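You operate a simulated robot arm through the tools that you are given. There is no shell and no other tool.

The job below is to be done with a simulated robot arm. You get a single attempt, and the scene is never put back.

## Task
Scrub the dirty plug on the green mat clean in the steel dish and put it back.
Fine: wet the wooden brush on the teal pad first; brush back in its place. Set down upright: wooden brush. What is to be rubbed or washed off counts as gone when no trace of it is left.

It is judged by the outcome, as a careful person would: the job done as asked, and still so three seconds after it is handed in. It fails if anything else is knocked over, pushed out of place, dropped, spilled or broken.

## Robot
A 7-joint arm with a three-finger gripper, fixed in place. Base frame: the origin is on the floor under the middle of its stand, x ahead of it, y to its left, z up; the work surface is at about z = 880. Units: mm, degrees, N and s.
It reaches about 1342 mm from its shoulder. Its first joint turns from -166.0 to 166.0 degrees. Payload 2.69 kg.
The TCP is the grasp point between the finger pads, 30 mm short of the fingertips. In the tool frame z runs along the fingers and y along their closing line. The gripper opens to 128 mm; its body begins 117 mm behind the TCP.
Orientation is that of the tool frame in the base frame, as a unit quaternion [w, x, y, z]. With the fingers straight down and closing along the base's y, the tool's x points along the base's -x, its y along +y and its z along -z.

## Interface
- The arm moves only by the tool drive_tool. Its argument "rows" is a list that holds one entry, the list of rows, each a list of 7 numbers: the shift along the base's x, y, z in mm, then the turn, a rotation vector about the base's x, y, z in degrees, then the finger opening in mm, from 0 to 128. In form: [[[dx, dy, dz, rx, ry, rz, grip], ...]]. A call has 1 to 20 rows; each row shifts and turns the commanded pose from where the row before left it. A row lasts 0.2 s, in which the tool goes at most 50 mm and 8.6 degrees; a call with a longer step from one row to the next is refused whole, and so is a gripper value outside its range. Where a pose cannot be reached the arm comes as near as it can. A force on the tool above 90 N (or 10 N above the force at the start of the call, whichever is more), or a blocked arm, ends the call early, and 0.2 s more pass. The fingers move at their own pace (about 127 mm/s each) and stop on an object; they squeeze with about 21 N. The grip force told is the motor's: it shows also when the fingers shut on nothing. Time passes only in rows, and 0.2 s behind the last, so rows that do not move let the fingers close. It gives the time, the measured TCP pose, the force on the tool (base axes), the opening and the grip force at its end, in the units of the frame above (readings bear some noise), with the torque about the TCP (base axes, N m) and any sound that the robot's microphone picked up.
- Cameras (640 x 400 px; columns grow to the right, rows downward): "scene" is fixed at [70, 496, 1667.2]; the picture's right is [0.73, -0.68, 0.00], its down [-0.63, -0.68, -0.36] and it looks along [0.25, 0.27, -0.93] (base axes); focal length 314 px, centre (320, 200). "wrist" rides on the gripper at [58, 54, -131] in the tool frame; the picture's right is [-0.68, 0.74, 0.00], its down [-0.62, -0.57, -0.55] and it looks along [-0.40, -0.37, 0.84] (tool axes); focal length 234 px, centre (320, 200).
- snapshot(camera): a new picture of that camera. No time passes.
- move_column(by): moves the trunk up (or, below 0, down) by that many mm; the arm rides with it, the base frame stays. It gives what a move gives, with no picture.
- probe_pixels(camera, pixels): for up to 12 pixels [column, row] of the newest picture of that camera ("zoom" is the newest enlarged one), the place [x, y, z] in the base frame of the surface seen there, good to about 2 mm, but the place of the scene camera against the robot may be out by one fixed shift of up to 25 mm in any direction. No time passes.
- zoom(camera, box): a new picture of the part [left, top, right, bottom] of that camera's present view, enlarged. No time passes.
- close_job(): hands the job in; it is judged then, once.

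Open the gripper and draw the arm clear of the work before you hand the job in, unless the task says otherwise.

The tools are called after "Request:" by a JSON object that holds its "api" and its "payload". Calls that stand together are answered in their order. drive_tool: Moves the arm, as the interface text tells. Its arguments: {"type":"object","properties":{"rows":{"type":"array"}},"required":["rows"]} The other tools are called the same way: move_column (by) moves the trunk up or down; snapshot (camera) takes a picture; probe_pixels (camera, pixels) gives the place of the surface under pixels of a picture; zoom (camera, box) takes an enlarged picture of a part of a camera's view; close_job () hands the job in.

At the start:

```text
time: 0.0
ee_pos: [423.2, 544.0, 1220.4]
tool_rot: [0.0, 0.001, 1.0, 0.0]
wrist_force: [0.5, -0.1, 0.3]
ft_torque: [-0.01, 0.04, -0.01]
width: 128.0
grasp_force: 0.1
trunk travel left (down, up): [-150.0, 200.0]
```

scene: 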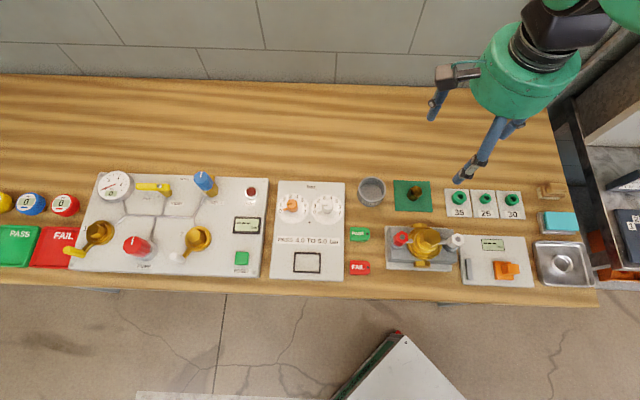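
wrist: 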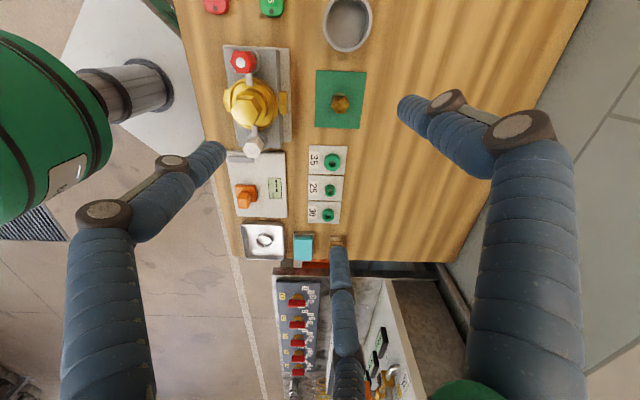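

I'll look closely at the green mat with the plug (scene ~412,195), the steel dish (~563,263), the teal pad (~557,222) and the wooden brush (~550,190).

Request:
{"api": "zoom", "payload": {"camera": "scene", "box": [510, 170, 610, 295]}}

Request:
{"api": "zoom", "payload": {"camera": "scene", "box": [370, 165, 450, 225]}}

Request:
{"api": "zoom", "payload": {"camera": "wrist", "box": [220, 60, 380, 260]}}

```text
3.20 times, centred on (560, 232) of scene
```

zoom: 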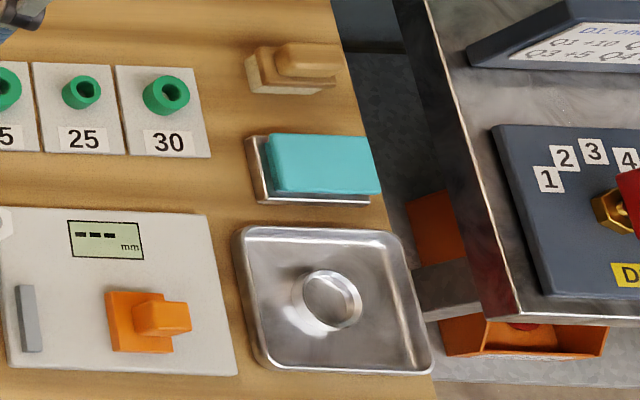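

```text
6.67 times, centred on (410, 195) of scene
```

zoom: 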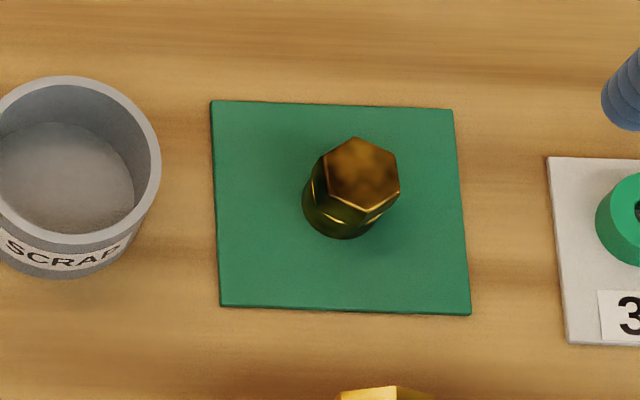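

```text
2.00 times, centred on (300, 160) of wrist
```

zoom: 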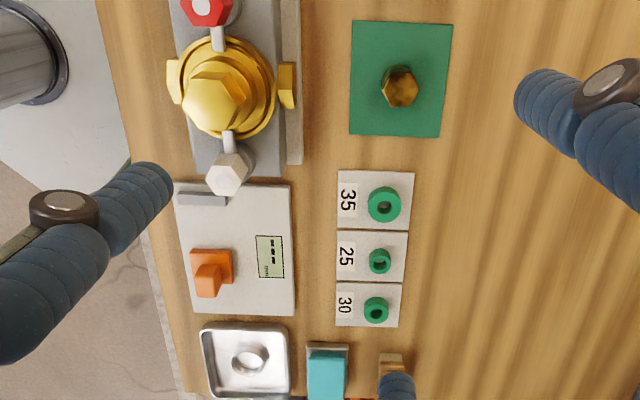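

The dish has a ring holder in its middle and the brush has a handle on top. I'll measure with both cameras to find the scene camera's shift; first the wrist view pixels.

Request:
{"api": "probe_pixels", "payload": {"camera": "wrist", "pixels": [[316, 71], [366, 71], [358, 128], [315, 127], [341, 104], [265, 240], [243, 225], [285, 228], [282, 256], [303, 245], [330, 159], [329, 215]]}}

Request:
{"api": "probe_pixels", "payload": {"camera": "scene", "pixels": [[397, 181], [426, 182], [428, 211], [398, 210], [415, 190], [562, 263], [537, 242], [586, 244], [592, 284], [560, 222], [555, 188], [546, 190]]}}

```text
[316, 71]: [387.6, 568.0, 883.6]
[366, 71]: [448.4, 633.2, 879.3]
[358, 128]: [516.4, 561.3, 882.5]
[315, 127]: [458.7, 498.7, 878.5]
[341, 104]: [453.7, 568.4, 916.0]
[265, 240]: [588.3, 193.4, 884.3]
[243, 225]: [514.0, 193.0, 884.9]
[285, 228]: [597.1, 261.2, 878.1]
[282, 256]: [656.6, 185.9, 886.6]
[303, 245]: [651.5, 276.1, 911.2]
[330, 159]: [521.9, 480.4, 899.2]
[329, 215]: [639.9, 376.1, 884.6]
```

```text
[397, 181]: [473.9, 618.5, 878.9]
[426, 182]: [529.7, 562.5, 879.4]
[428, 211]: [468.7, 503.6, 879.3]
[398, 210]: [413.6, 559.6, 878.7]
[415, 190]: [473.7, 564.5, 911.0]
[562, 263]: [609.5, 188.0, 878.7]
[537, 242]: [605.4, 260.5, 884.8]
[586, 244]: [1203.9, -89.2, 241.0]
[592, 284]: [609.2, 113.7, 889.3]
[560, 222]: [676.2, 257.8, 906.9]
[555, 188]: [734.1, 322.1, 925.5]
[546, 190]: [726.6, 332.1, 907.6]
```

The wrist probes put the plug at about (454, 568), the dish around (588, 193), the pad near (651, 276). I'll move the arm closer over the dish side for a better wrist view of the dish, pad and brush.

Request:
{"api": "drive_tool", "payload": {"rows": [[[7.5, -30, -15, 0, 0, 0, 128], [7.5, -30, -15, 0, 0, 0, 128], [7.5, -30, -15, 0, 0, 0, 128], [7.5, -30, -15, 0, 0, 0, 128], [7.5, -30, -15, 0, 0, 0, 128], [7.5, -30, -15, 0, 0, 0, 128], [7.5, -30, -15, 0, 0, 0, 128], [7.5, -30, -15, 0, 0, 0, 128]]]}}

Request:
{"api": "snapshot", "payload": {"camera": "wrist"}}

Request:
{"api": "snapshot", "payload": {"camera": "scene"}}

```text
time: 1.8
ee_pos: [481.8, 301.2, 1100.3]
tool_rot: [0.0, 0.0, 1.0, 0.0]
wrist_force: [-0.5, -1.0, 0.1]
ft_torque: [-0.03, 0.02, 0.0]
width: 128.0
grasp_force: 0.0
trunk travel left (down, up): [-150.0, 200.0]
```

```text
taken
```

wrist: 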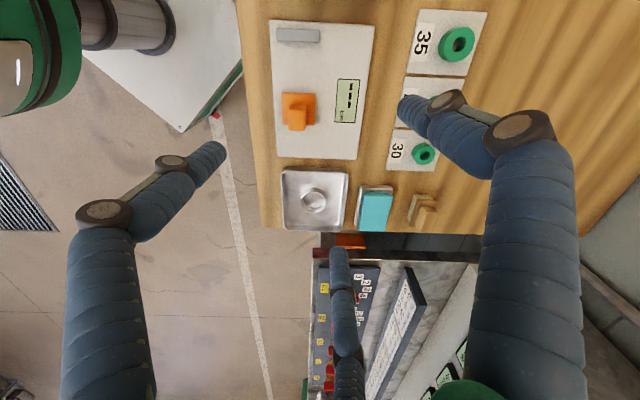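

```text
taken
```

scene: 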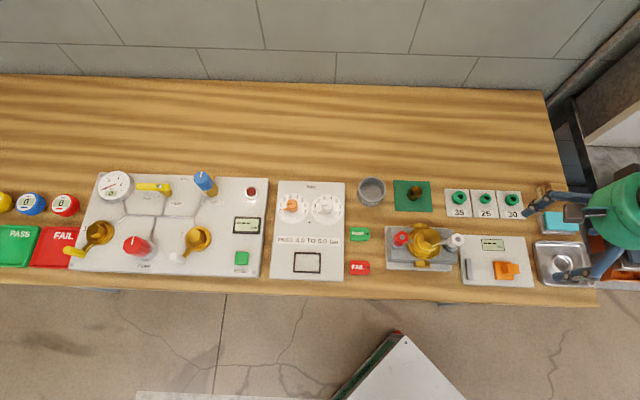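

Request:
{"api": "zoom", "payload": {"camera": "wrist", "box": [270, 150, 450, 262]}}

```text
3.56 times, centred on (360, 206) of wrist
```

zoom: 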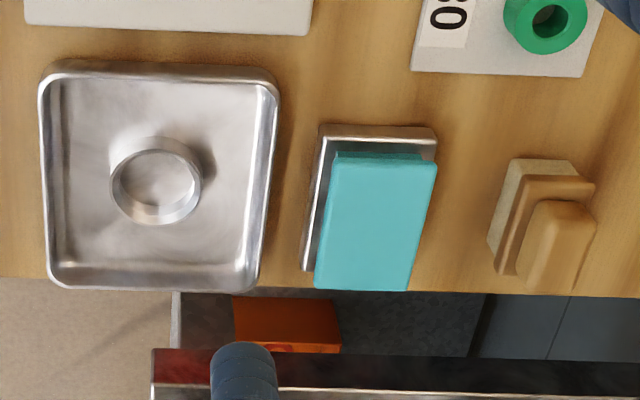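

The zoom shows the brush as pale bristles (zoom ~(505,235)), a wood block, and a grip ridge on top (zoom ~(560,240)). I'll measure the ring, dish rim, pad and brush corners.

Request:
{"api": "probe_pixels", "payload": {"camera": "zoom", "pixels": [[113, 185], [199, 180], [155, 147], [158, 220], [155, 185], [45, 75], [275, 80], [255, 285], [55, 280], [90, 250], [225, 110], [160, 205]]}}

Request:
{"api": "probe_pixels", "payload": {"camera": "zoom", "pixels": [[540, 205], [592, 207], [580, 285], [522, 278], [560, 245], [530, 180], [590, 185], [515, 165], [575, 168], [492, 240], [500, 262], [512, 268]]}}

Request:
{"api": "probe_pixels", "payload": {"camera": "zoom", "pixels": [[340, 160], [430, 165], [405, 285], [320, 280], [375, 220], [325, 130], [435, 132], [308, 265], [330, 150], [470, 150], [480, 280], [150, 40]]}}

```text
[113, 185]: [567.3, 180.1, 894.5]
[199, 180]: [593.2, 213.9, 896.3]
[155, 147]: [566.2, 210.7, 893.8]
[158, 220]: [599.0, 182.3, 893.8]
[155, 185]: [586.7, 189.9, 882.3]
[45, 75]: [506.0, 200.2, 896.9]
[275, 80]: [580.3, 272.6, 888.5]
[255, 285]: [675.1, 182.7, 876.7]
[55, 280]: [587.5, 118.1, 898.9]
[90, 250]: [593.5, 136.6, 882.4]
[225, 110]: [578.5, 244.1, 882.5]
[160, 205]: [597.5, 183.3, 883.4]
```

```text
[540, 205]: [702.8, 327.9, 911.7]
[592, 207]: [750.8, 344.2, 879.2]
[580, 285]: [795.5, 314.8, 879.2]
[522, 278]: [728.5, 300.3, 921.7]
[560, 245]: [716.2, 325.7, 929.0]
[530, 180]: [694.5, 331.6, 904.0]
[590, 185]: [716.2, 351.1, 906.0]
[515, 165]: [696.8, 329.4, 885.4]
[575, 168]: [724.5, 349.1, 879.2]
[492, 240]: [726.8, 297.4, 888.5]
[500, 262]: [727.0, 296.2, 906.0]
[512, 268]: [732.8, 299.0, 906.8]
```

```text
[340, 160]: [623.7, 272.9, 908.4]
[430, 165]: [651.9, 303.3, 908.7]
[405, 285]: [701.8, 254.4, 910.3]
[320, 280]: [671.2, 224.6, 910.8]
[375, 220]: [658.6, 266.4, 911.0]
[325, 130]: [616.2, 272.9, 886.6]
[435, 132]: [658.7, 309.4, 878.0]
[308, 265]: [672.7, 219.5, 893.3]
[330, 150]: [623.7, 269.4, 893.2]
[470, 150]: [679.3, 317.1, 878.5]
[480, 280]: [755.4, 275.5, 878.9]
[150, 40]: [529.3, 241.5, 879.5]
```

Next I'll move nearer to the brush for a precise look at it.

Request:
{"api": "drive_tool", "payload": {"rows": [[[28, 14, -10, 0, 0, 0, 128], [28, 14, -10, 0, 0, 0, 128], [28, 14, -10, 0, 0, 0, 128], [28, 14, -10, 0, 0, 0, 128], [28, 14, -10, 0, 0, 0, 128], [28, 14, -10, 0, 0, 0, 128]]]}}

Request:
{"api": "snapshot", "payload": {"camera": "wrist"}}

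Request:
{"api": "zoom", "payload": {"camera": "wrist", "box": [230, 120, 410, 260]}}

```text
time: 3.2
ee_pos: [653.0, 386.1, 1041.3]
tool_rot: [0.001, -0.001, 1.0, -0.001]
wrist_force: [0.1, -0.1, -0.9]
ft_torque: [-0.01, 0.0, 0.03]
width: 128.0
grasp_force: 0.0
trunk travel left (down, up): [-150.0, 200.0]
```

```text
taken
```

wrist: 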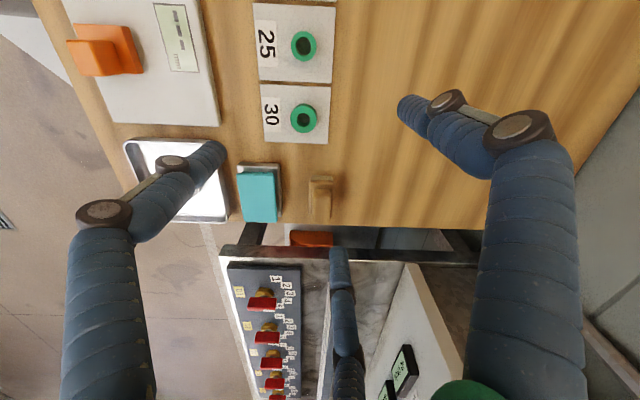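

```text
2.86 times, centred on (320, 190) of wrist
```

zoom: 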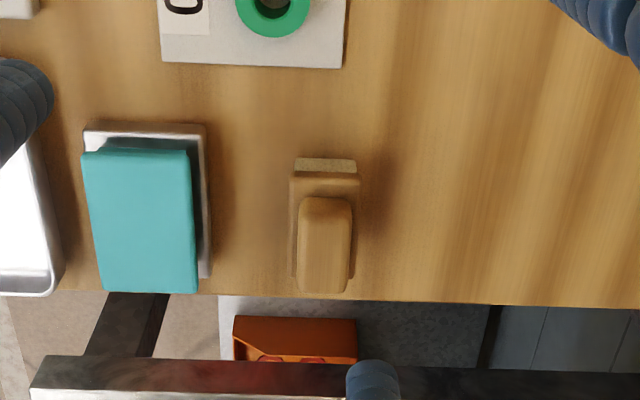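

Now I measure the brush's edges (zoom: grip x 298–350, y 197–292; block x 290–360, y 172–275).

Request:
{"api": "probe_pixels", "payload": {"camera": "zoom", "pixels": [[303, 205], [347, 205], [345, 285], [302, 285], [325, 245], [294, 180], [356, 180], [293, 270], [354, 270], [300, 162], [353, 163], [325, 160]]}}

Request:
{"api": "probe_pixels", "payload": {"camera": "zoom", "pixels": [[325, 290], [325, 195], [325, 200], [299, 245], [351, 245], [353, 240], [295, 240], [325, 185], [357, 225], [290, 225], [88, 155], [188, 155]]}}

```text
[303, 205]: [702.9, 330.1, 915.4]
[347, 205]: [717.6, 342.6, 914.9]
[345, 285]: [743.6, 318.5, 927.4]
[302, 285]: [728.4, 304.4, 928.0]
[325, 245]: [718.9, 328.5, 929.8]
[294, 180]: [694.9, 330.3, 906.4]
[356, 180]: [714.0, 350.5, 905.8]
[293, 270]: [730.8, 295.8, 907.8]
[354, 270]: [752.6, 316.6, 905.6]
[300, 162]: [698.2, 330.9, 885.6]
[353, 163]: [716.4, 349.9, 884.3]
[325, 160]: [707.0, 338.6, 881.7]
```

```text
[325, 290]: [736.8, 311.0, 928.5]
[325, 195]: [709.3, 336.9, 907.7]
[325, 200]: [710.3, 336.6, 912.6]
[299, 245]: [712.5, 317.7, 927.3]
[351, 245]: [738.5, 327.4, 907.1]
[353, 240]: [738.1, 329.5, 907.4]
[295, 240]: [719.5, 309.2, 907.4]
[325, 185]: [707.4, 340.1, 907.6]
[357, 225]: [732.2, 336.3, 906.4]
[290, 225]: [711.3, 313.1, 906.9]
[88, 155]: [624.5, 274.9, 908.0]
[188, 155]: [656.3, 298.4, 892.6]
```

The brush block is ~28×54 mm with its long axis along about (0.71,-0.69), top z≈906.5; the grip ridge on top is ~20 mm wide up to z≈929. I'll check how the three fingers close by closing to 30 mm in free air and viewing with the wrist camera.

Request:
{"api": "drive_tool", "payload": {"rows": [[[0, 0, 0, 0, 0, 0, 30], [0, 0, 0, 0, 0, 0, 30], [0, 0, 0, 0, 0, 0, 30]]]}}

Request:
{"api": "snapshot", "payload": {"camera": "wrist"}}

```text
time: 4.0
ee_pos: [652.1, 385.5, 1041.8]
tool_rot: [0.0, 0.001, 1.0, 0.0]
wrist_force: [-1.1, 0.0, -0.4]
ft_torque: [0.0, -0.02, -0.02]
width: 29.8
grasp_force: 0.1
trunk travel left (down, up): [-150.0, 200.0]
```

```text
taken
```

wrist: 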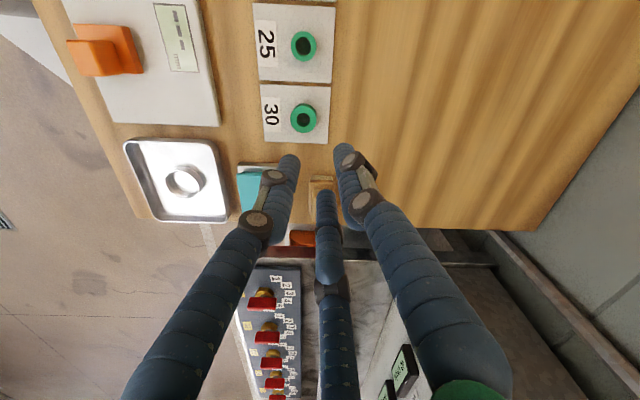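

The fingers close radially like a three-jaw chuck (tips at ~(0,25), (21,-10), (-19,-12) in tool xy). Now I go back toward the mat to inspect the plug closely.

Request:
{"api": "drive_tool", "payload": {"rows": [[[-32, 30, 3, 0, 0, 0, 128], [-32, 30, 3, 0, 0, 0, 128], [-32, 30, 3, 0, 0, 0, 128], [-32, 30, 3, 0, 0, 0, 128], [-32, 30, 0, 0, 0, 0, 128], [-32, 30, -5, 0, 0, 0, 128], [-32, 30, -10, 0, 0, 0, 128], [-32, 30, -10, 0, 0, 0, 128]]]}}

Request:
{"api": "snapshot", "payload": {"camera": "wrist"}}

Request:
{"api": "zoom", "payload": {"camera": "wrist", "box": [240, 140, 400, 240]}}

```text
time: 5.8
ee_pos: [392.0, 628.1, 1027.1]
tool_rot: [0.001, 0.0, 1.0, 0.0]
wrist_force: [0.6, -0.1, -0.3]
ft_torque: [0.03, 0.01, 0.01]
width: 128.0
grasp_force: 0.0
trunk travel left (down, up): [-150.0, 200.0]
```

```text
taken
```

wrist: 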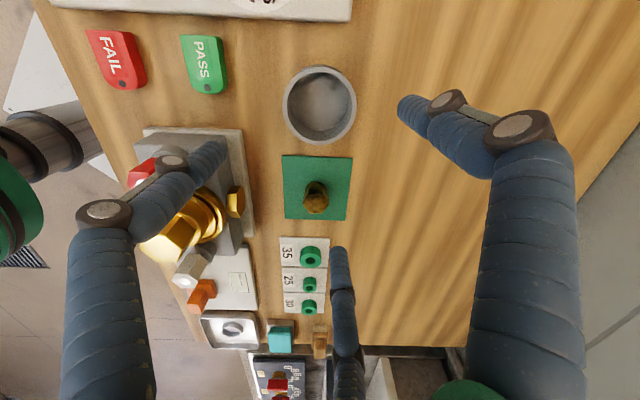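

```text
4.00 times, centred on (320, 190) of wrist
```

zoom: 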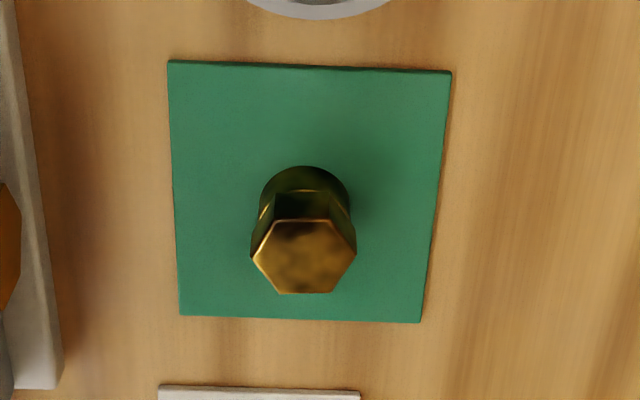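

The plug: hex head on top (zoom centre ~(305,257)) with dark grime on the top face, above a round body. I'll measure the hex corners and mat.

Request:
{"api": "probe_pixels", "payload": {"camera": "zoom", "pixels": [[305, 257], [276, 222], [331, 223], [354, 250], [331, 291], [281, 292], [255, 257], [305, 215], [305, 200], [305, 185], [305, 170], [345, 195]]}}

Request:
{"api": "probe_pixels", "payload": {"camera": "zoom", "pixels": [[170, 63], [449, 73], [419, 320], [182, 314], [305, 160], [263, 195], [268, 205], [345, 210], [230, 200], [400, 200], [305, 310], [200, 290]]}}

Request:
{"api": "zoom", "payload": {"camera": "wrist", "box": [290, 170, 340, 220]}}

```text
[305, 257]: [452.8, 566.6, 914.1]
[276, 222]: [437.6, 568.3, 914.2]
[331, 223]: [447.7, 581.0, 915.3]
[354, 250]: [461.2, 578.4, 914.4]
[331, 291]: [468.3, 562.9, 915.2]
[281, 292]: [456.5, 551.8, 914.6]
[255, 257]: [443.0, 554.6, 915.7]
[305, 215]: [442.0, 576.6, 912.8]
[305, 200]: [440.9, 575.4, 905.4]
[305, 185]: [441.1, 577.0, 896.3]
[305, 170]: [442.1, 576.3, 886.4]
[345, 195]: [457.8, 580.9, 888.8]
```

```text
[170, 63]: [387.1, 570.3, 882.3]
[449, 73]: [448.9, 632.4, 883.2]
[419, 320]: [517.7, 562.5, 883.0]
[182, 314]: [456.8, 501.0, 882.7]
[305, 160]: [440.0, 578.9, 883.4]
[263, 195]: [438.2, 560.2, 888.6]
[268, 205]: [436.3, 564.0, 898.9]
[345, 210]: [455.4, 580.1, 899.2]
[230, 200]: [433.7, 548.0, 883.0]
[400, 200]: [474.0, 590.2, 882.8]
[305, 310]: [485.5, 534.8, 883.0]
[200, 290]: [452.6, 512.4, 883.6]
```

```text
8.00 times, centred on (315, 195) of wrist
```

zoom: 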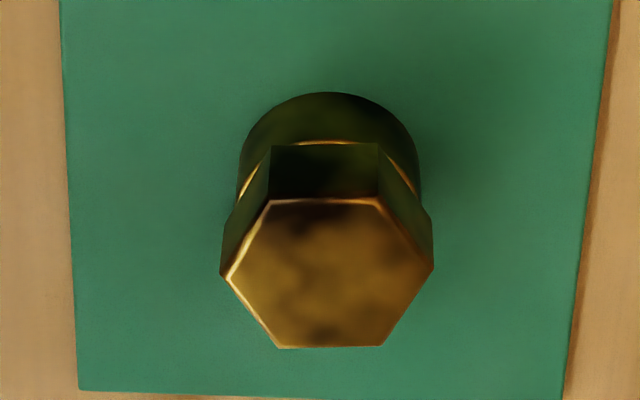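

The hex head is centred at about (452.4, 566.2), top z≈914.5, ~27 mm across flats, flats facing ~80°/200°/320°; body below is ~31 mm round from z 883 to 900. I check the height of the nearby valve, then view the dish ring up close.

Request:
{"api": "probe_pixels", "payload": {"camera": "wrist", "pixels": [[165, 235], [215, 200], [236, 202], [140, 170], [188, 272], [200, 295], [320, 110], [287, 105]]}}

Request:
{"api": "drive_tool", "payload": {"rows": [[[14, -10, 10, 0, 0, 0, 128], [20, -40, 10, 0, 0, 0, 128], [20, -45, 5, 0, 0, 0, 128], [20, -45, 0, 0, 0, 0, 128], [20, -45, 0, 0, 0, 0, 128], [15, -45, 0, 0, 0, 0, 128], [10, -45, 0, 0, 0, 0, 128], [10, -45, 0, 0, 0, 0, 128], [8, -40, -20, 0, 0, 0, 128], [5, -28, -30, 0, 0, 0, 128]]]}}

Request:
{"api": "snapshot", "payload": {"camera": "wrist"}}

Request:
{"api": "zoom", "payload": {"camera": "wrist", "box": [240, 140, 400, 240]}}

```text
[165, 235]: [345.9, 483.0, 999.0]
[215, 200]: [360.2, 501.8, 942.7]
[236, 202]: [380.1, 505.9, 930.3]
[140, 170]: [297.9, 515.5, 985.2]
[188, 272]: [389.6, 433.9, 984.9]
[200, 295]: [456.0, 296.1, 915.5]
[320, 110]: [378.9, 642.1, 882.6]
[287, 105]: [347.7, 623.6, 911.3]
```

```text
time: 8.0
ee_pos: [537.0, 237.3, 1002.1]
tool_rot: [0.0, 0.0, 1.0, 0.0]
wrist_force: [-0.4, -0.2, 0.9]
ft_torque: [-0.04, -0.01, -0.02]
width: 128.1
grasp_force: 0.0
trunk travel left (down, up): [-150.0, 200.0]
```

```text
taken
```

wrist: 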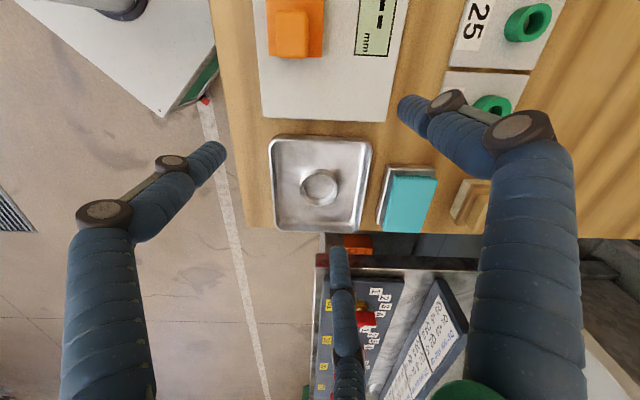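

```text
4.00 times, centred on (320, 190) of wrist
```

zoom: 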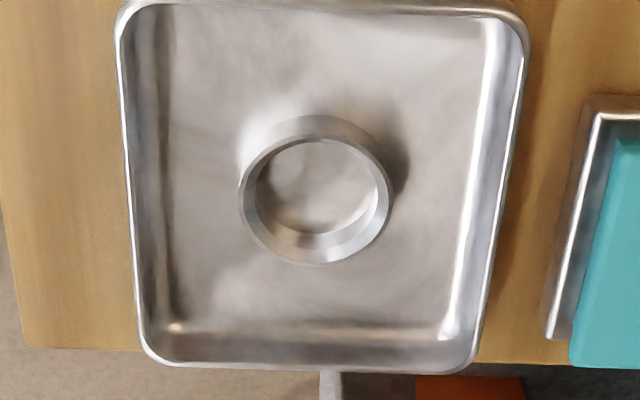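

The ring is clear at zoom ~(315,198). I probe its rim, walls and floor, and the dish rim.

Request:
{"api": "probe_pixels", "payload": {"camera": "zoom", "pixels": [[243, 198], [390, 195], [317, 137], [317, 258], [266, 155], [368, 152], [266, 240], [370, 240], [305, 175], [200, 100], [430, 300], [300, 310]]}}

Request:
{"api": "probe_pixels", "payload": {"camera": "zoom", "pixels": [[122, 100], [140, 330], [517, 100], [480, 340], [320, 10], [310, 362], [128, 20], [515, 25], [155, 355], [465, 360], [330, 215], [340, 170]]}}

```text
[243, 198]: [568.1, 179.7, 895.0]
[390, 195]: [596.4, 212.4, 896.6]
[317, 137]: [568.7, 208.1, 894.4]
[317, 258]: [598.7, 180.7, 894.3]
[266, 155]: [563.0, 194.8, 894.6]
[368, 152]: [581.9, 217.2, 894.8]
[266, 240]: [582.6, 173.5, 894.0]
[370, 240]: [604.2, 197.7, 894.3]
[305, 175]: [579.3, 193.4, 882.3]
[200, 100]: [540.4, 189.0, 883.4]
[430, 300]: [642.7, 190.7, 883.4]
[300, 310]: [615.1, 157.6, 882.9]
```

```text
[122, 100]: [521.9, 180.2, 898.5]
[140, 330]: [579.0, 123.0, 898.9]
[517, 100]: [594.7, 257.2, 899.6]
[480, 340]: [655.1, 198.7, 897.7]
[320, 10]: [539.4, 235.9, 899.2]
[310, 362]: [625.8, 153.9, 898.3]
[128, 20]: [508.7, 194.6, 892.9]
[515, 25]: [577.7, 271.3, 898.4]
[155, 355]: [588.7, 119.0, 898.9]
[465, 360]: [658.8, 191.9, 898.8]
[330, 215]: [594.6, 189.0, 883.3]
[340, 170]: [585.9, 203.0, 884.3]
```

Ring centre ≈ (583.0, 195.5), rim z≈894.5, floor z≈882.8, dish rim z≈899. I check heights of neighbouring equipment past the dish before working there.

Request:
{"api": "probe_pixels", "payload": {"camera": "wrist", "pixels": [[360, 262], [325, 262], [370, 290], [365, 320], [350, 370], [440, 300], [470, 340], [325, 320], [358, 243], [290, 20], [310, 40], [380, 265]]}}

```text
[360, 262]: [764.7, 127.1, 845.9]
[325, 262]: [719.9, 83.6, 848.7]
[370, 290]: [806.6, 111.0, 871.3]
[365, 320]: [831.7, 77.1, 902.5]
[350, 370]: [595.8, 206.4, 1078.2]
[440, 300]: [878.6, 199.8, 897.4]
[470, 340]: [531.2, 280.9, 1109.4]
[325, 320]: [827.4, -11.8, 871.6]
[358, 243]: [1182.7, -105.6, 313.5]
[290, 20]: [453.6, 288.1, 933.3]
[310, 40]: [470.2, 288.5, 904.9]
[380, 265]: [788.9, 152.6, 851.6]
```

Surroundings are low and far. I'll rise, turn the tool by -10° so the fingers meet the hex flats, and go above the plug at (452.4, 566.2) with the opening at 56 mm.

Request:
{"api": "drive_tool", "payload": {"rows": [[[0, 0, 38, 0, 0, 0, 128], [0, 8, 38, 0, 0, 0, 128], [-10.6, 40, 0, 0, 0, -5, 128], [-10.6, 40, 0, 0, 0, -5, 100], [-10.6, 40, 0, 0, 0, 0, 56], [-10.6, 40, 0, 0, 0, 0, 56], [-10.6, 40, 0, 0, 0, 0, 56], [-10.6, 40, 0, 0, 0, 0, 56], [-10.6, 40, 0, 0, 0, 0, 56], [-10.4, 40.9, 0, 0, 0, 0, 56], [0, 0, -40, 0, 0, 0, 56], [0, 0, -30, 0, 0, 0, 56], [0, 0, 0, 0, 0, 0, 56]]]}}

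Request:
{"api": "snapshot", "payload": {"camera": "wrist"}}

Request:
{"api": "zoom", "payload": {"camera": "scene", "box": [360, 120, 480, 240]}}

```text
time: 10.8
ee_pos: [453.7, 567.8, 1007.1]
tool_rot: [-0.001, 0.087, 0.996, 0.0]
wrist_force: [-0.1, 0.6, 0.3]
ft_torque: [0.01, 0.01, -0.01]
width: 56.2
grasp_force: 0.0
trunk travel left (down, up): [-150.0, 200.0]
```

```text
taken
```

wrist: 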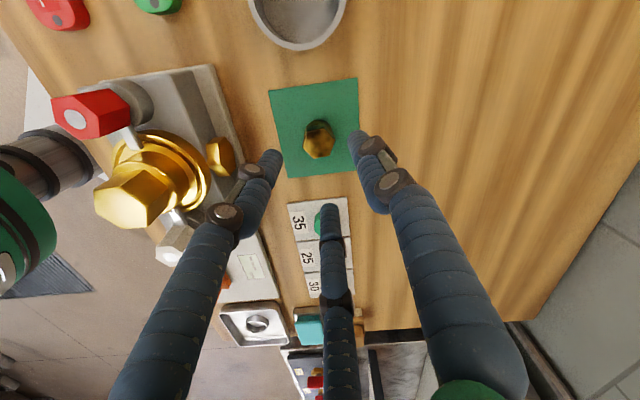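

```text
3.33 times, centred on (420, 180) of scene
```

zoom: 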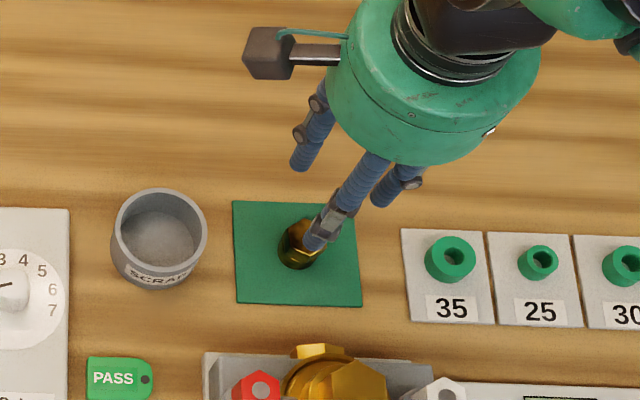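

I'm above the plug; I re-measure the hex from this new viewpoint (wrist ~(319,140)) before descending.

Request:
{"api": "zoom", "payload": {"camera": "wrist", "box": [280, 105, 360, 175]}}

```text
5.71 times, centred on (320, 140) of wrist
```

zoom: 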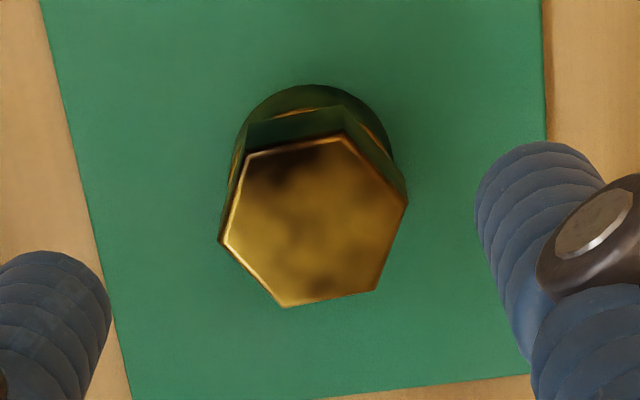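

Request:
{"api": "probe_pixels", "payload": {"camera": "zoom", "pixels": [[314, 222], [250, 158], [342, 138], [404, 205], [374, 290], [284, 304], [223, 240], [315, 92], [238, 165], [388, 140], [310, 110], [245, 130]]}}

```text
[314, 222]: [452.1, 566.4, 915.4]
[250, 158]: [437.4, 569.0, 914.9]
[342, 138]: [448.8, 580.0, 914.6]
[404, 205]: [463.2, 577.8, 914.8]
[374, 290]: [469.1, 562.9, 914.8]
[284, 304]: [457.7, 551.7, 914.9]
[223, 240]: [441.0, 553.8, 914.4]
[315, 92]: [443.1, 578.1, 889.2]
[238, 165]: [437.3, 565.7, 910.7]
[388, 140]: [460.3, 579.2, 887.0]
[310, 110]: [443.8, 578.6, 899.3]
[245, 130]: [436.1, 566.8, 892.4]
```

Hex centre is (452.9, 565.9) with flats at 78°/198°/318°. I correct by about 2 mm and 2°, and descend to just above grasp height.

Request:
{"api": "drive_tool", "payload": {"rows": [[[0, -2.3, -30, 0, 0, -2, 56], [0, 0, -25, 0, 0, 0, 56], [0, 0, -14, 0, 0, 0, 56], [0, 0, 0, 0, 0, 0, 56]]]}}

Request:
{"api": "snapshot", "payload": {"camera": "wrist"}}

Request:
{"api": "zoom", "payload": {"camera": "scene", "box": [370, 150, 450, 220]}}

```text
time: 11.8
ee_pos: [453.0, 565.0, 937.4]
tool_rot: [0.0, 0.105, 0.994, 0.0]
wrist_force: [0.0, -0.1, -1.2]
ft_torque: [0.01, 0.04, 0.0]
width: 56.0
grasp_force: 0.0
trunk travel left (down, up): [-150.0, 200.0]
```

```text
taken
```

wrist: 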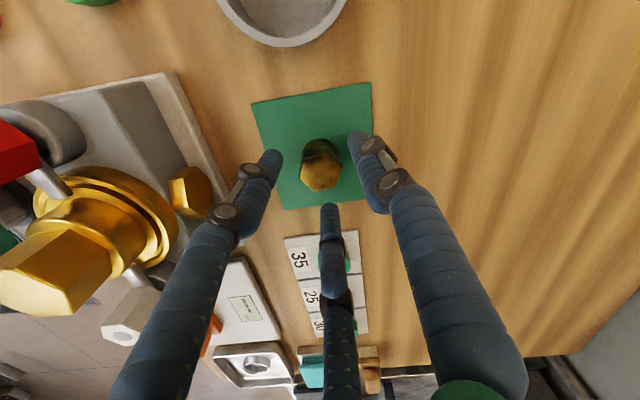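

```text
5.71 times, centred on (410, 185) of scene
```

zoom: 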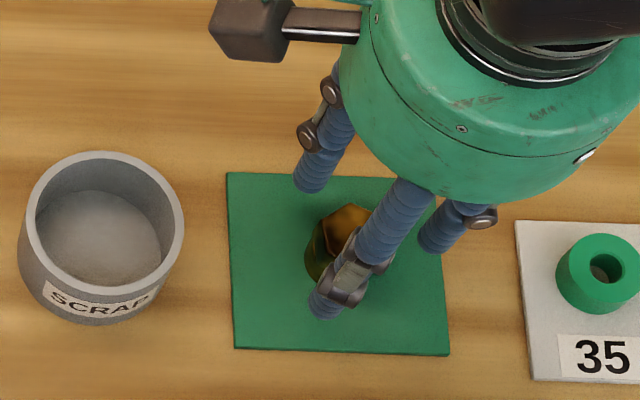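

Fingers straddle the plug symmetrically. I lower to TCP z≈927 (tips ~897, above where the ring rim will be) and close.

Request:
{"api": "drive_tool", "payload": {"rows": [[[0, 0.5, -10.4, 0, 0, 0, 56], [0, 0, 0, 0, 0, 0, 40], [0, 0, 0, 0, 0, 0, 30], [0, 0, 0, 0, 0, 0, 15], [0, 0, 0, 0, 0, 0, 15], [0, 0, 0, 0, 0, 0, 15]]]}}

Request:
{"api": "snapshot", "payload": {"camera": "wrist"}}

Request:
{"api": "zoom", "payload": {"camera": "scene", "box": [370, 150, 450, 220]}}

```text
time: 13.2
ee_pos: [451.8, 566.2, 929.2]
tool_rot: [0.0, 0.105, 0.994, 0.0]
wrist_force: [0.3, 2.4, 0.9]
ft_torque: [0.09, -0.02, 0.01]
width: 33.2
grasp_force: 20.8
trunk travel left (down, up): [-150.0, 200.0]
```

```text
taken
```

wrist: 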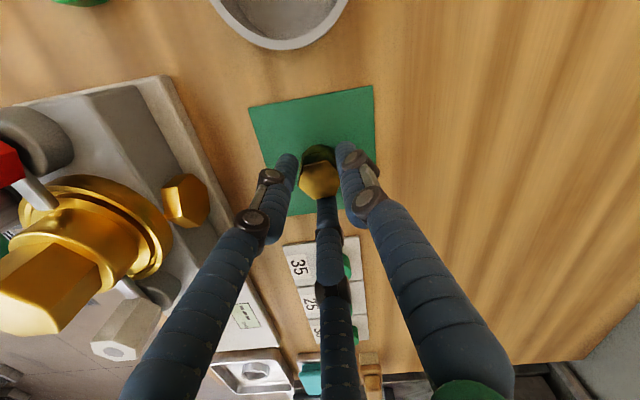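

```text
5.71 times, centred on (410, 185) of scene
```

zoom: 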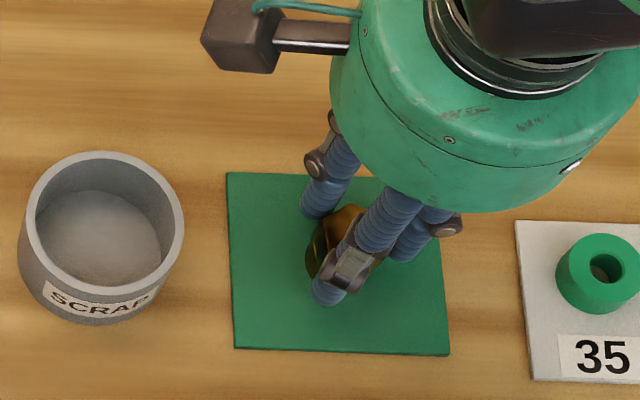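

The fingers stopped on the plug at 33.2 mm with 20.8 N. I lift slowly and check the hold.

Request:
{"api": "drive_tool", "payload": {"rows": [[[0, 0, 5, 0, 0, 0, 15], [0, 0, 15, 0, 0, 0, 15], [0, 0, 30, 0, 0, 0, 15], [0, 0, 40, 0, 0, 0, 15], [0, 0, 40, 0, 0, 0, 15]]]}}

Request:
{"api": "snapshot", "payload": {"camera": "wrist"}}

Request:
{"api": "zoom", "payload": {"camera": "scene", "box": [350, 80, 490, 220]}}

```text
time: 14.4
ee_pos: [455.2, 566.8, 1058.7]
tool_rot: [0.001, 0.104, 0.995, -0.001]
wrist_force: [1.3, -0.3, -2.0]
ft_torque: [0.01, -0.03, 0.01]
width: 33.5
grasp_force: 21.5
trunk travel left (down, up): [-150.0, 200.0]
```

```text
taken
```

wrist: 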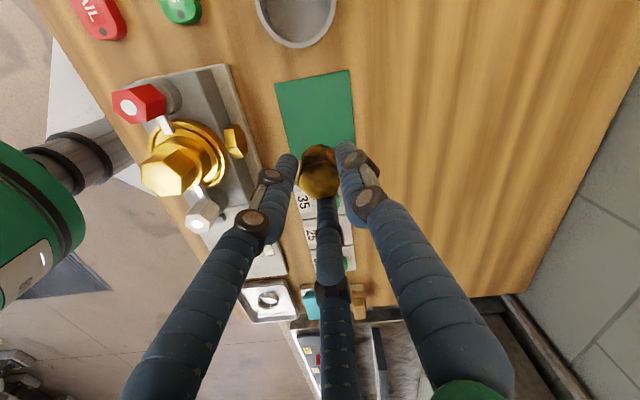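

```text
2.86 times, centred on (420, 150) of scene
```

zoom: 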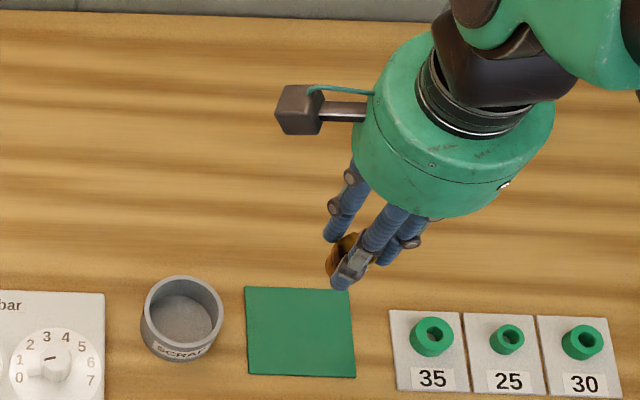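

The plug came up with the hand. I zoom into the grasp (wrist ~(320,170)) to check its attitude and position in the fingers.

Request:
{"api": "zoom", "payload": {"camera": "wrist", "box": [270, 130, 370, 210]}}

```text
5.00 times, centred on (320, 170) of wrist
```

zoom: 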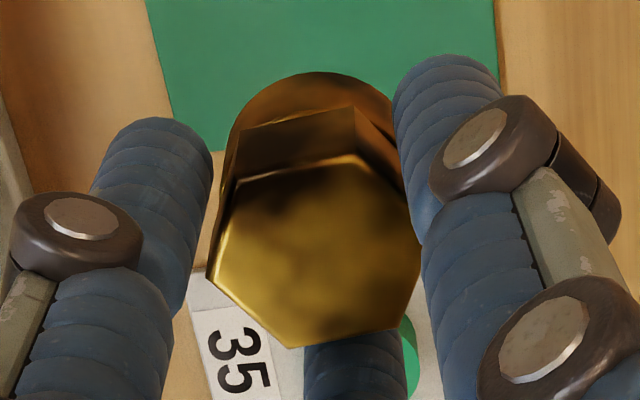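

Request:
{"api": "probe_pixels", "payload": {"camera": "zoom", "pixels": [[320, 250], [236, 183], [355, 158], [400, 210], [395, 322], [295, 343], [213, 280], [310, 100], [250, 130], [385, 130], [310, 75], [330, 130]]}}

```text
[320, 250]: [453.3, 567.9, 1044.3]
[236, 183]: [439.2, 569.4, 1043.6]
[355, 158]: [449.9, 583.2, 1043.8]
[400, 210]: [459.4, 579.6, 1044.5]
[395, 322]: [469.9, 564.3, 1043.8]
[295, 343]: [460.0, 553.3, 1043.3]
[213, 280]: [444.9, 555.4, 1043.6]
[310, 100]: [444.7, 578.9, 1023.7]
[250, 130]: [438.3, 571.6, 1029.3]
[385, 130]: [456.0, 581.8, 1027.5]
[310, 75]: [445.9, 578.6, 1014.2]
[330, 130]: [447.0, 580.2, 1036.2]
```

The plug is level and centred in the grip (centre ≈ TCP). I carry it over to above the ring at (583.0, 195.5).

Request:
{"api": "drive_tool", "payload": {"rows": [[[8, -20, 0, 0, 0, 0, 15], [14, -41, 0, 0, 0, 0, 15], [15, -43, 0, 0, 0, 0, 15], [15, -43, 0, 0, 0, 0, 15], [15, -43, 0, 0, 0, 0, 15], [15, -43, 0, 0, 0, 0, 15], [15, -43, 0, 0, 0, 0, 15], [15, -43, 0, 0, 0, 0, 15], [11, -36, 0, 0, 0, 0, 15], [5, -17, 0, 0, 0, 0, 15], [0, 0, -30, 0, 0, 0, 15], [0, 0, -30, 0, 0, 0, 15], [0, 0, -20, 0, 0, 0, 15], [0, 0, 0, 0, 0, 0, 15]]]}}

Request:
{"api": "snapshot", "payload": {"camera": "wrist"}}

Request:
{"api": "zoom", "payload": {"camera": "wrist", "box": [260, 110, 380, 210]}}

Request:
{"api": "zoom", "payload": {"camera": "scene", "box": [500, 180, 620, 300]}}

```text
time: 17.4
ee_pos: [581.8, 197.6, 981.9]
tool_rot: [0.0, 0.104, 0.995, -0.001]
wrist_force: [0.3, 0.3, -2.3]
ft_torque: [-0.01, 0.03, 0.0]
width: 33.1
grasp_force: 21.5
trunk travel left (down, up): [-150.0, 200.0]
```

```text
taken
```

wrist: 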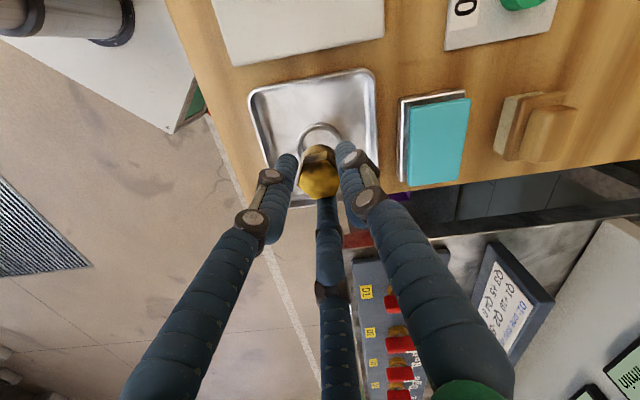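

```text
4.00 times, centred on (320, 160) of wrist
```

zoom: 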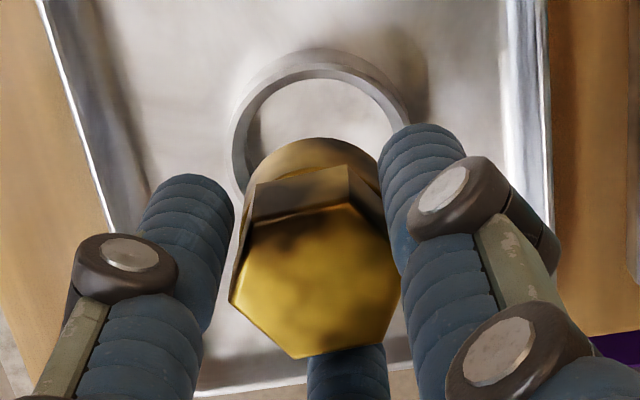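

```text
3.33 times, centred on (560, 240) of scene
```

zoom: 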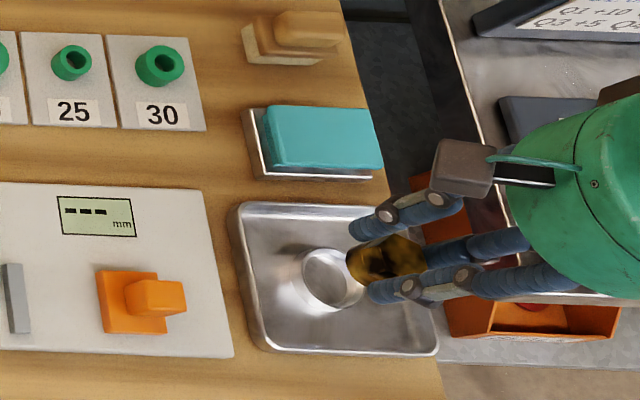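

I probe the plug's hex corners and the visible ring rim to align them.

Request:
{"api": "probe_pixels", "payload": {"camera": "zoom", "pixels": [[300, 250]]}}

Request:
{"api": "zoom", "payload": {"camera": "wrist", "box": [260, 110, 380, 210]}}

Request:
{"api": "probe_pixels", "payload": {"camera": "zoom", "pixels": [[247, 218], [348, 203], [399, 270], [368, 343], [296, 355], [232, 297], [315, 290], [238, 150], [270, 92], [320, 73], [370, 88], [398, 125]]}}

```text
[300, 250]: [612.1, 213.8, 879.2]
```

```text
4.00 times, centred on (320, 160) of wrist
```

zoom: 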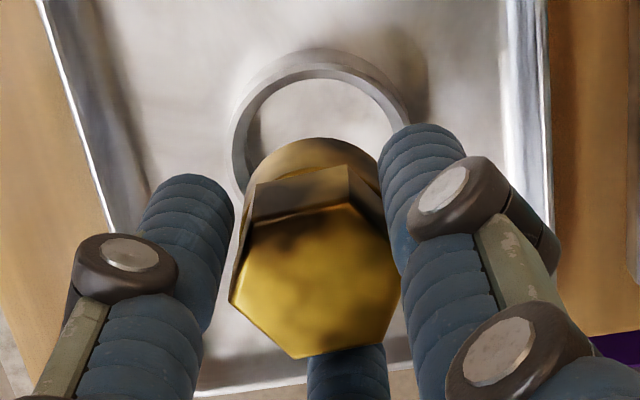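

```text
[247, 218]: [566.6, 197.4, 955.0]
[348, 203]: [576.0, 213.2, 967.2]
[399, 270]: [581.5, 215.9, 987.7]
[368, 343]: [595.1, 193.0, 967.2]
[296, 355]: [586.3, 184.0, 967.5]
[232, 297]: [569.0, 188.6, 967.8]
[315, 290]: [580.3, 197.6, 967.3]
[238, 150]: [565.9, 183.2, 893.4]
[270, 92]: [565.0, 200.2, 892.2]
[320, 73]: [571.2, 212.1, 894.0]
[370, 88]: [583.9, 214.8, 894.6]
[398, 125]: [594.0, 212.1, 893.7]
```

Plug centre ≈ (581.5, 198.0) vs ring (583.0, 195.5). I shift by (+1.4, -2.3) and descend to about 15 mm above the rim for another check.

Request:
{"api": "drive_tool", "payload": {"rows": [[[1.4, -2.3, 0, 0, 0, 0, 15], [0, 0, -13, 0, 0, 0, 15], [0, 0, -13, 0, 0, 0, 15], [0, 0, 0, 0, 0, 0, 15]]]}}

Request:
{"api": "snapshot", "payload": {"camera": "wrist"}}

Request:
{"api": "zoom", "payload": {"camera": "wrist", "box": [260, 110, 380, 210]}}

Request:
{"api": "probe_pixels", "payload": {"camera": "zoom", "pixels": [[250, 225], [345, 212], [390, 270], [366, 338], [297, 348], [238, 295], [315, 290], [240, 150], [280, 105], [320, 90], [365, 100], [395, 125]]}}

```text
time: 18.4
ee_pos: [582.3, 193.2, 955.6]
tool_rot: [-0.001, 0.104, 0.995, 0.001]
wrist_force: [-0.1, 0.2, -2.0]
ft_torque: [-0.02, 0.02, 0.01]
width: 33.4
grasp_force: 20.2
trunk travel left (down, up): [-150.0, 200.0]
```

```text
taken
```

wrist: 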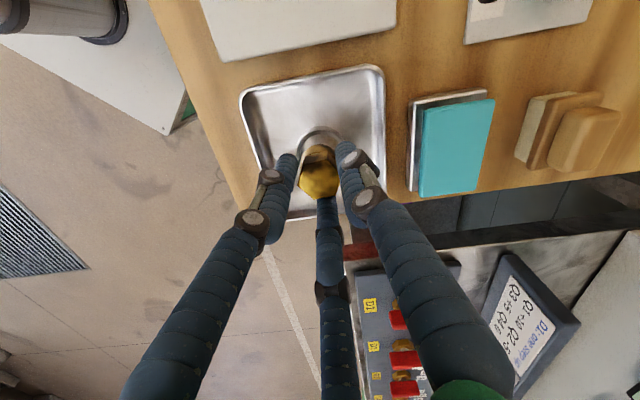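

```text
4.00 times, centred on (320, 160) of wrist
```

zoom: 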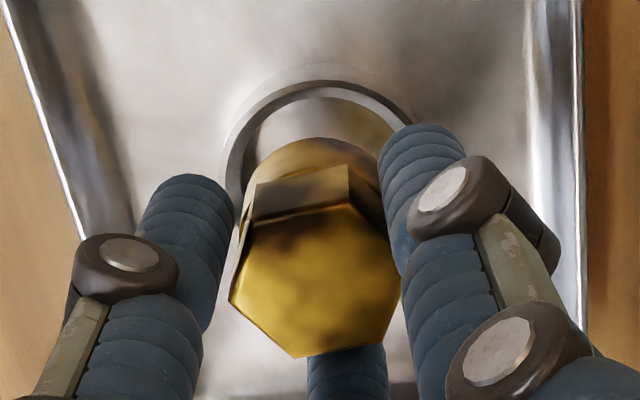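

```text
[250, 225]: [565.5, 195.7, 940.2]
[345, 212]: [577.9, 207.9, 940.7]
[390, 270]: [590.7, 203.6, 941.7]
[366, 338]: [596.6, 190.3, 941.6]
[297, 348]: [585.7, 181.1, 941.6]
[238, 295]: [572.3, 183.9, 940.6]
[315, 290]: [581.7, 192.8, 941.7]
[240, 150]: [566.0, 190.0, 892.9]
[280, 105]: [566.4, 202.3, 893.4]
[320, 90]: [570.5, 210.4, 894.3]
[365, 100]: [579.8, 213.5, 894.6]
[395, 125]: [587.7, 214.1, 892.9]
```

Plug bottom is at ~910 and its centre reads (581.4, 193.7); shift by (+1.4, +1.7) and descend to just over the rim.

Request:
{"api": "drive_tool", "payload": {"rows": [[[1.4, 1.7, 0, 0, 0, 0, 15], [0, 0, -6, 0, 0, 0, 15], [0, 0, -6, 0, 0, 0, 15], [0, 0, 0, 0, 0, 0, 15]]]}}

Request:
{"api": "snapshot", "payload": {"camera": "wrist"}}

Request:
{"api": "zoom", "payload": {"camera": "wrist", "box": [280, 110, 360, 170]}}

Request:
{"api": "zoom", "payload": {"camera": "scene", "box": [530, 230, 600, 290]}}

```text
time: 19.4
ee_pos: [585.0, 194.5, 940.6]
tool_rot: [0.0, 0.104, 0.995, 0.0]
wrist_force: [-0.8, -0.8, -2.0]
ft_torque: [-0.04, 0.04, -0.03]
width: 33.1
grasp_force: 20.9
trunk travel left (down, up): [-150.0, 200.0]
```

```text
taken
```

wrist: 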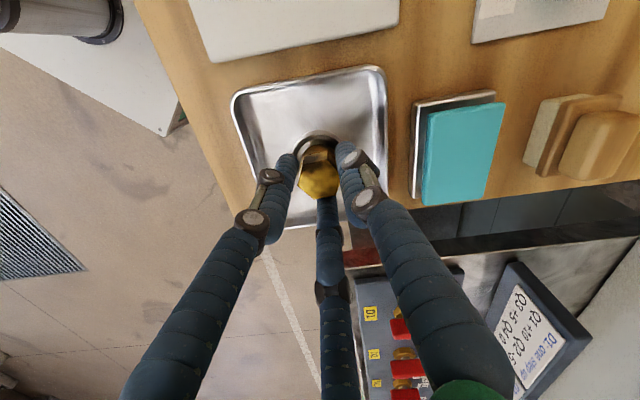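

```text
6.67 times, centred on (320, 140) of wrist
```

zoom: 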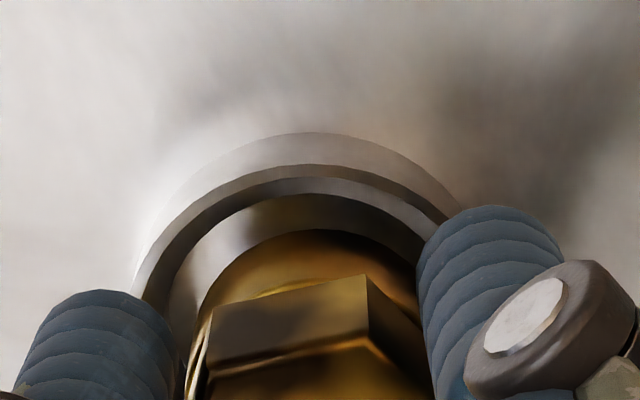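

```text
6.67 times, centred on (565, 260) of scene
```

zoom: 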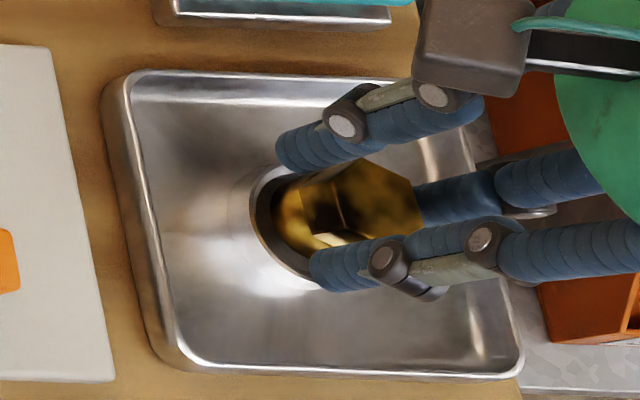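

Request:
{"api": "probe_pixels", "payload": {"camera": "zoom", "pixels": [[330, 200]]}}

Request:
{"api": "zoom", "payload": {"camera": "wrist", "box": [280, 120, 360, 200]}}

Request:
{"api": "probe_pixels", "payload": {"camera": "zoom", "pixels": [[312, 75], [200, 150], [230, 115], [270, 88], [360, 82], [400, 105], [235, 215], [265, 150], [310, 127], [350, 135], [315, 300], [253, 225]]}}

```text
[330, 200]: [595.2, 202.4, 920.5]
```

```text
5.00 times, centred on (320, 160) of wrist
```

zoom: 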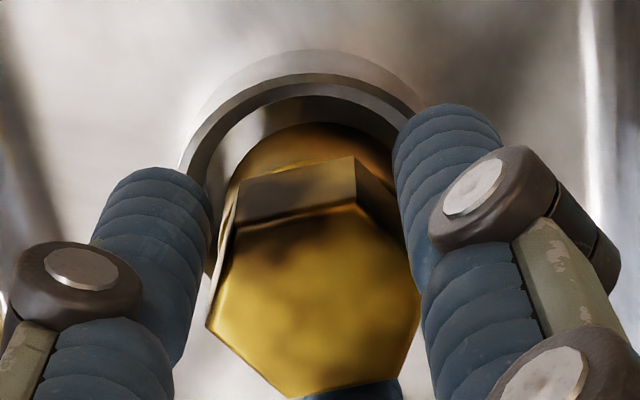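

```text
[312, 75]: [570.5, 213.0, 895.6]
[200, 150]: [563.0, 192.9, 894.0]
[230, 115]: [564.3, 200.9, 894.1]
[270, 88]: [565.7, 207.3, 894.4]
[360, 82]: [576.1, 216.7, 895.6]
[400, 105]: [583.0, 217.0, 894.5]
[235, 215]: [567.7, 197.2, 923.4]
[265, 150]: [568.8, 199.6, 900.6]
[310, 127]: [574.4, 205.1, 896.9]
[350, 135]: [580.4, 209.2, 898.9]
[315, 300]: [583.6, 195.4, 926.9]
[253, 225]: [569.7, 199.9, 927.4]
```

Request:
{"api": "probe_pixels", "payload": {"camera": "zoom", "pixels": [[242, 228], [352, 210], [415, 292], [376, 375], [290, 392], [212, 322], [300, 250], [330, 340], [255, 100], [215, 185], [330, 100], [375, 112]]}}

```text
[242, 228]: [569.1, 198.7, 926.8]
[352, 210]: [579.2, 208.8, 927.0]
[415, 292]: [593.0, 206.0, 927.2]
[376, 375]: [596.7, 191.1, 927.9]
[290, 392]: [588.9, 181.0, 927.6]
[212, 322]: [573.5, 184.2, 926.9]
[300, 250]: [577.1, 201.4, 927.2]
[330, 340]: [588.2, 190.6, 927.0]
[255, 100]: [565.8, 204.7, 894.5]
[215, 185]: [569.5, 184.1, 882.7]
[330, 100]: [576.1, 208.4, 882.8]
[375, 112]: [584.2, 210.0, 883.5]
```

Plug centre reads (583.4, 195.0), within 1 mm of the ring centre. I descend in small steps into the ring while watching the force.

Request:
{"api": "drive_tool", "payload": {"rows": [[[-0.2, 0.2, -2, 0, 0, 0, 15], [0, 0, -2, 0, 0, 0, 15], [0, 0, -2, 0, 0, 0, 15], [0, 0, 0, 0, 0, 0, 15]]]}}

```text
time: 20.4
ee_pos: [583.5, 192.7, 933.9]
tool_rot: [0.001, 0.104, 0.995, 0.0]
wrist_force: [-1.0, 0.4, -1.2]
ft_torque: [0.02, 0.0, 0.01]
width: 33.2
grasp_force: 21.3
trunk travel left (down, up): [-150.0, 200.0]
```

No contact force: it is entering freely. I continue down.

Request:
{"api": "drive_tool", "payload": {"rows": [[[0, 0, -2, 0, 0, 0, 15], [0, 0, -2, 0, 0, 0, 15], [0, 0, -1, 0, 0, 0, 15], [0, 0, 0, 0, 0, 0, 15]]]}}

Request:
{"api": "snapshot", "payload": {"camera": "wrist"}}

Request:
{"api": "zoom", "payload": {"camera": "wrist", "box": [280, 120, 360, 200]}}

Request:
{"api": "zoom", "payload": {"camera": "scene", "box": [530, 230, 600, 290]}}

```text
time: 21.4
ee_pos: [583.2, 193.7, 930.4]
tool_rot: [0.0, 0.104, 0.995, -0.001]
wrist_force: [0.0, 0.3, -2.1]
ft_torque: [-0.02, -0.04, 0.0]
width: 33.2
grasp_force: 21.5
trunk travel left (down, up): [-150.0, 200.0]
```

```text
taken
```

wrist: 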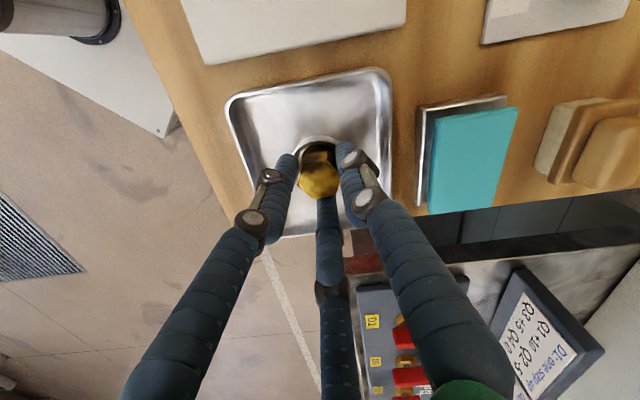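

```text
5.00 times, centred on (320, 160) of wrist
```

zoom: 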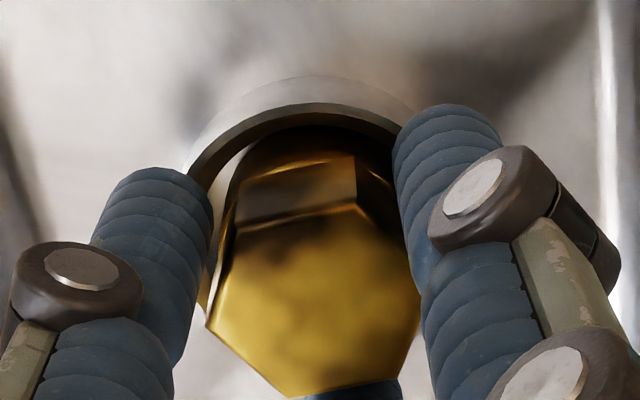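

```text
6.67 times, centred on (565, 260) of scene
```

zoom: 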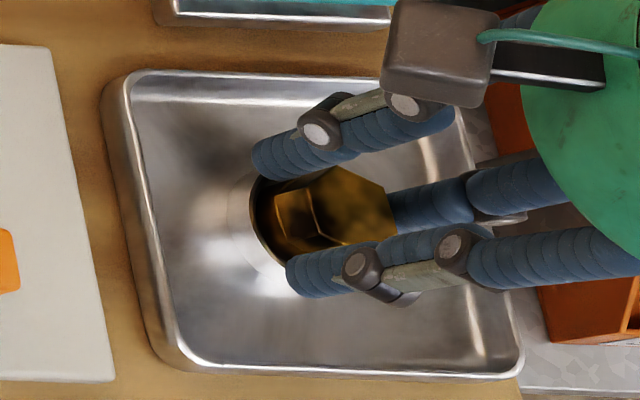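

Request:
{"api": "probe_pixels", "payload": {"camera": "zoom", "pixels": [[300, 200]]}}

Request:
{"api": "probe_pixels", "payload": {"camera": "wrist", "pixels": [[318, 180], [312, 172], [325, 185], [318, 175]]}}

```text
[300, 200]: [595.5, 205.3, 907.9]
```

```text
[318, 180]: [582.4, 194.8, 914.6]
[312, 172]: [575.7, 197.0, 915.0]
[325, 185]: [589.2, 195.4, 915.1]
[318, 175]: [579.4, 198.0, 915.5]
```

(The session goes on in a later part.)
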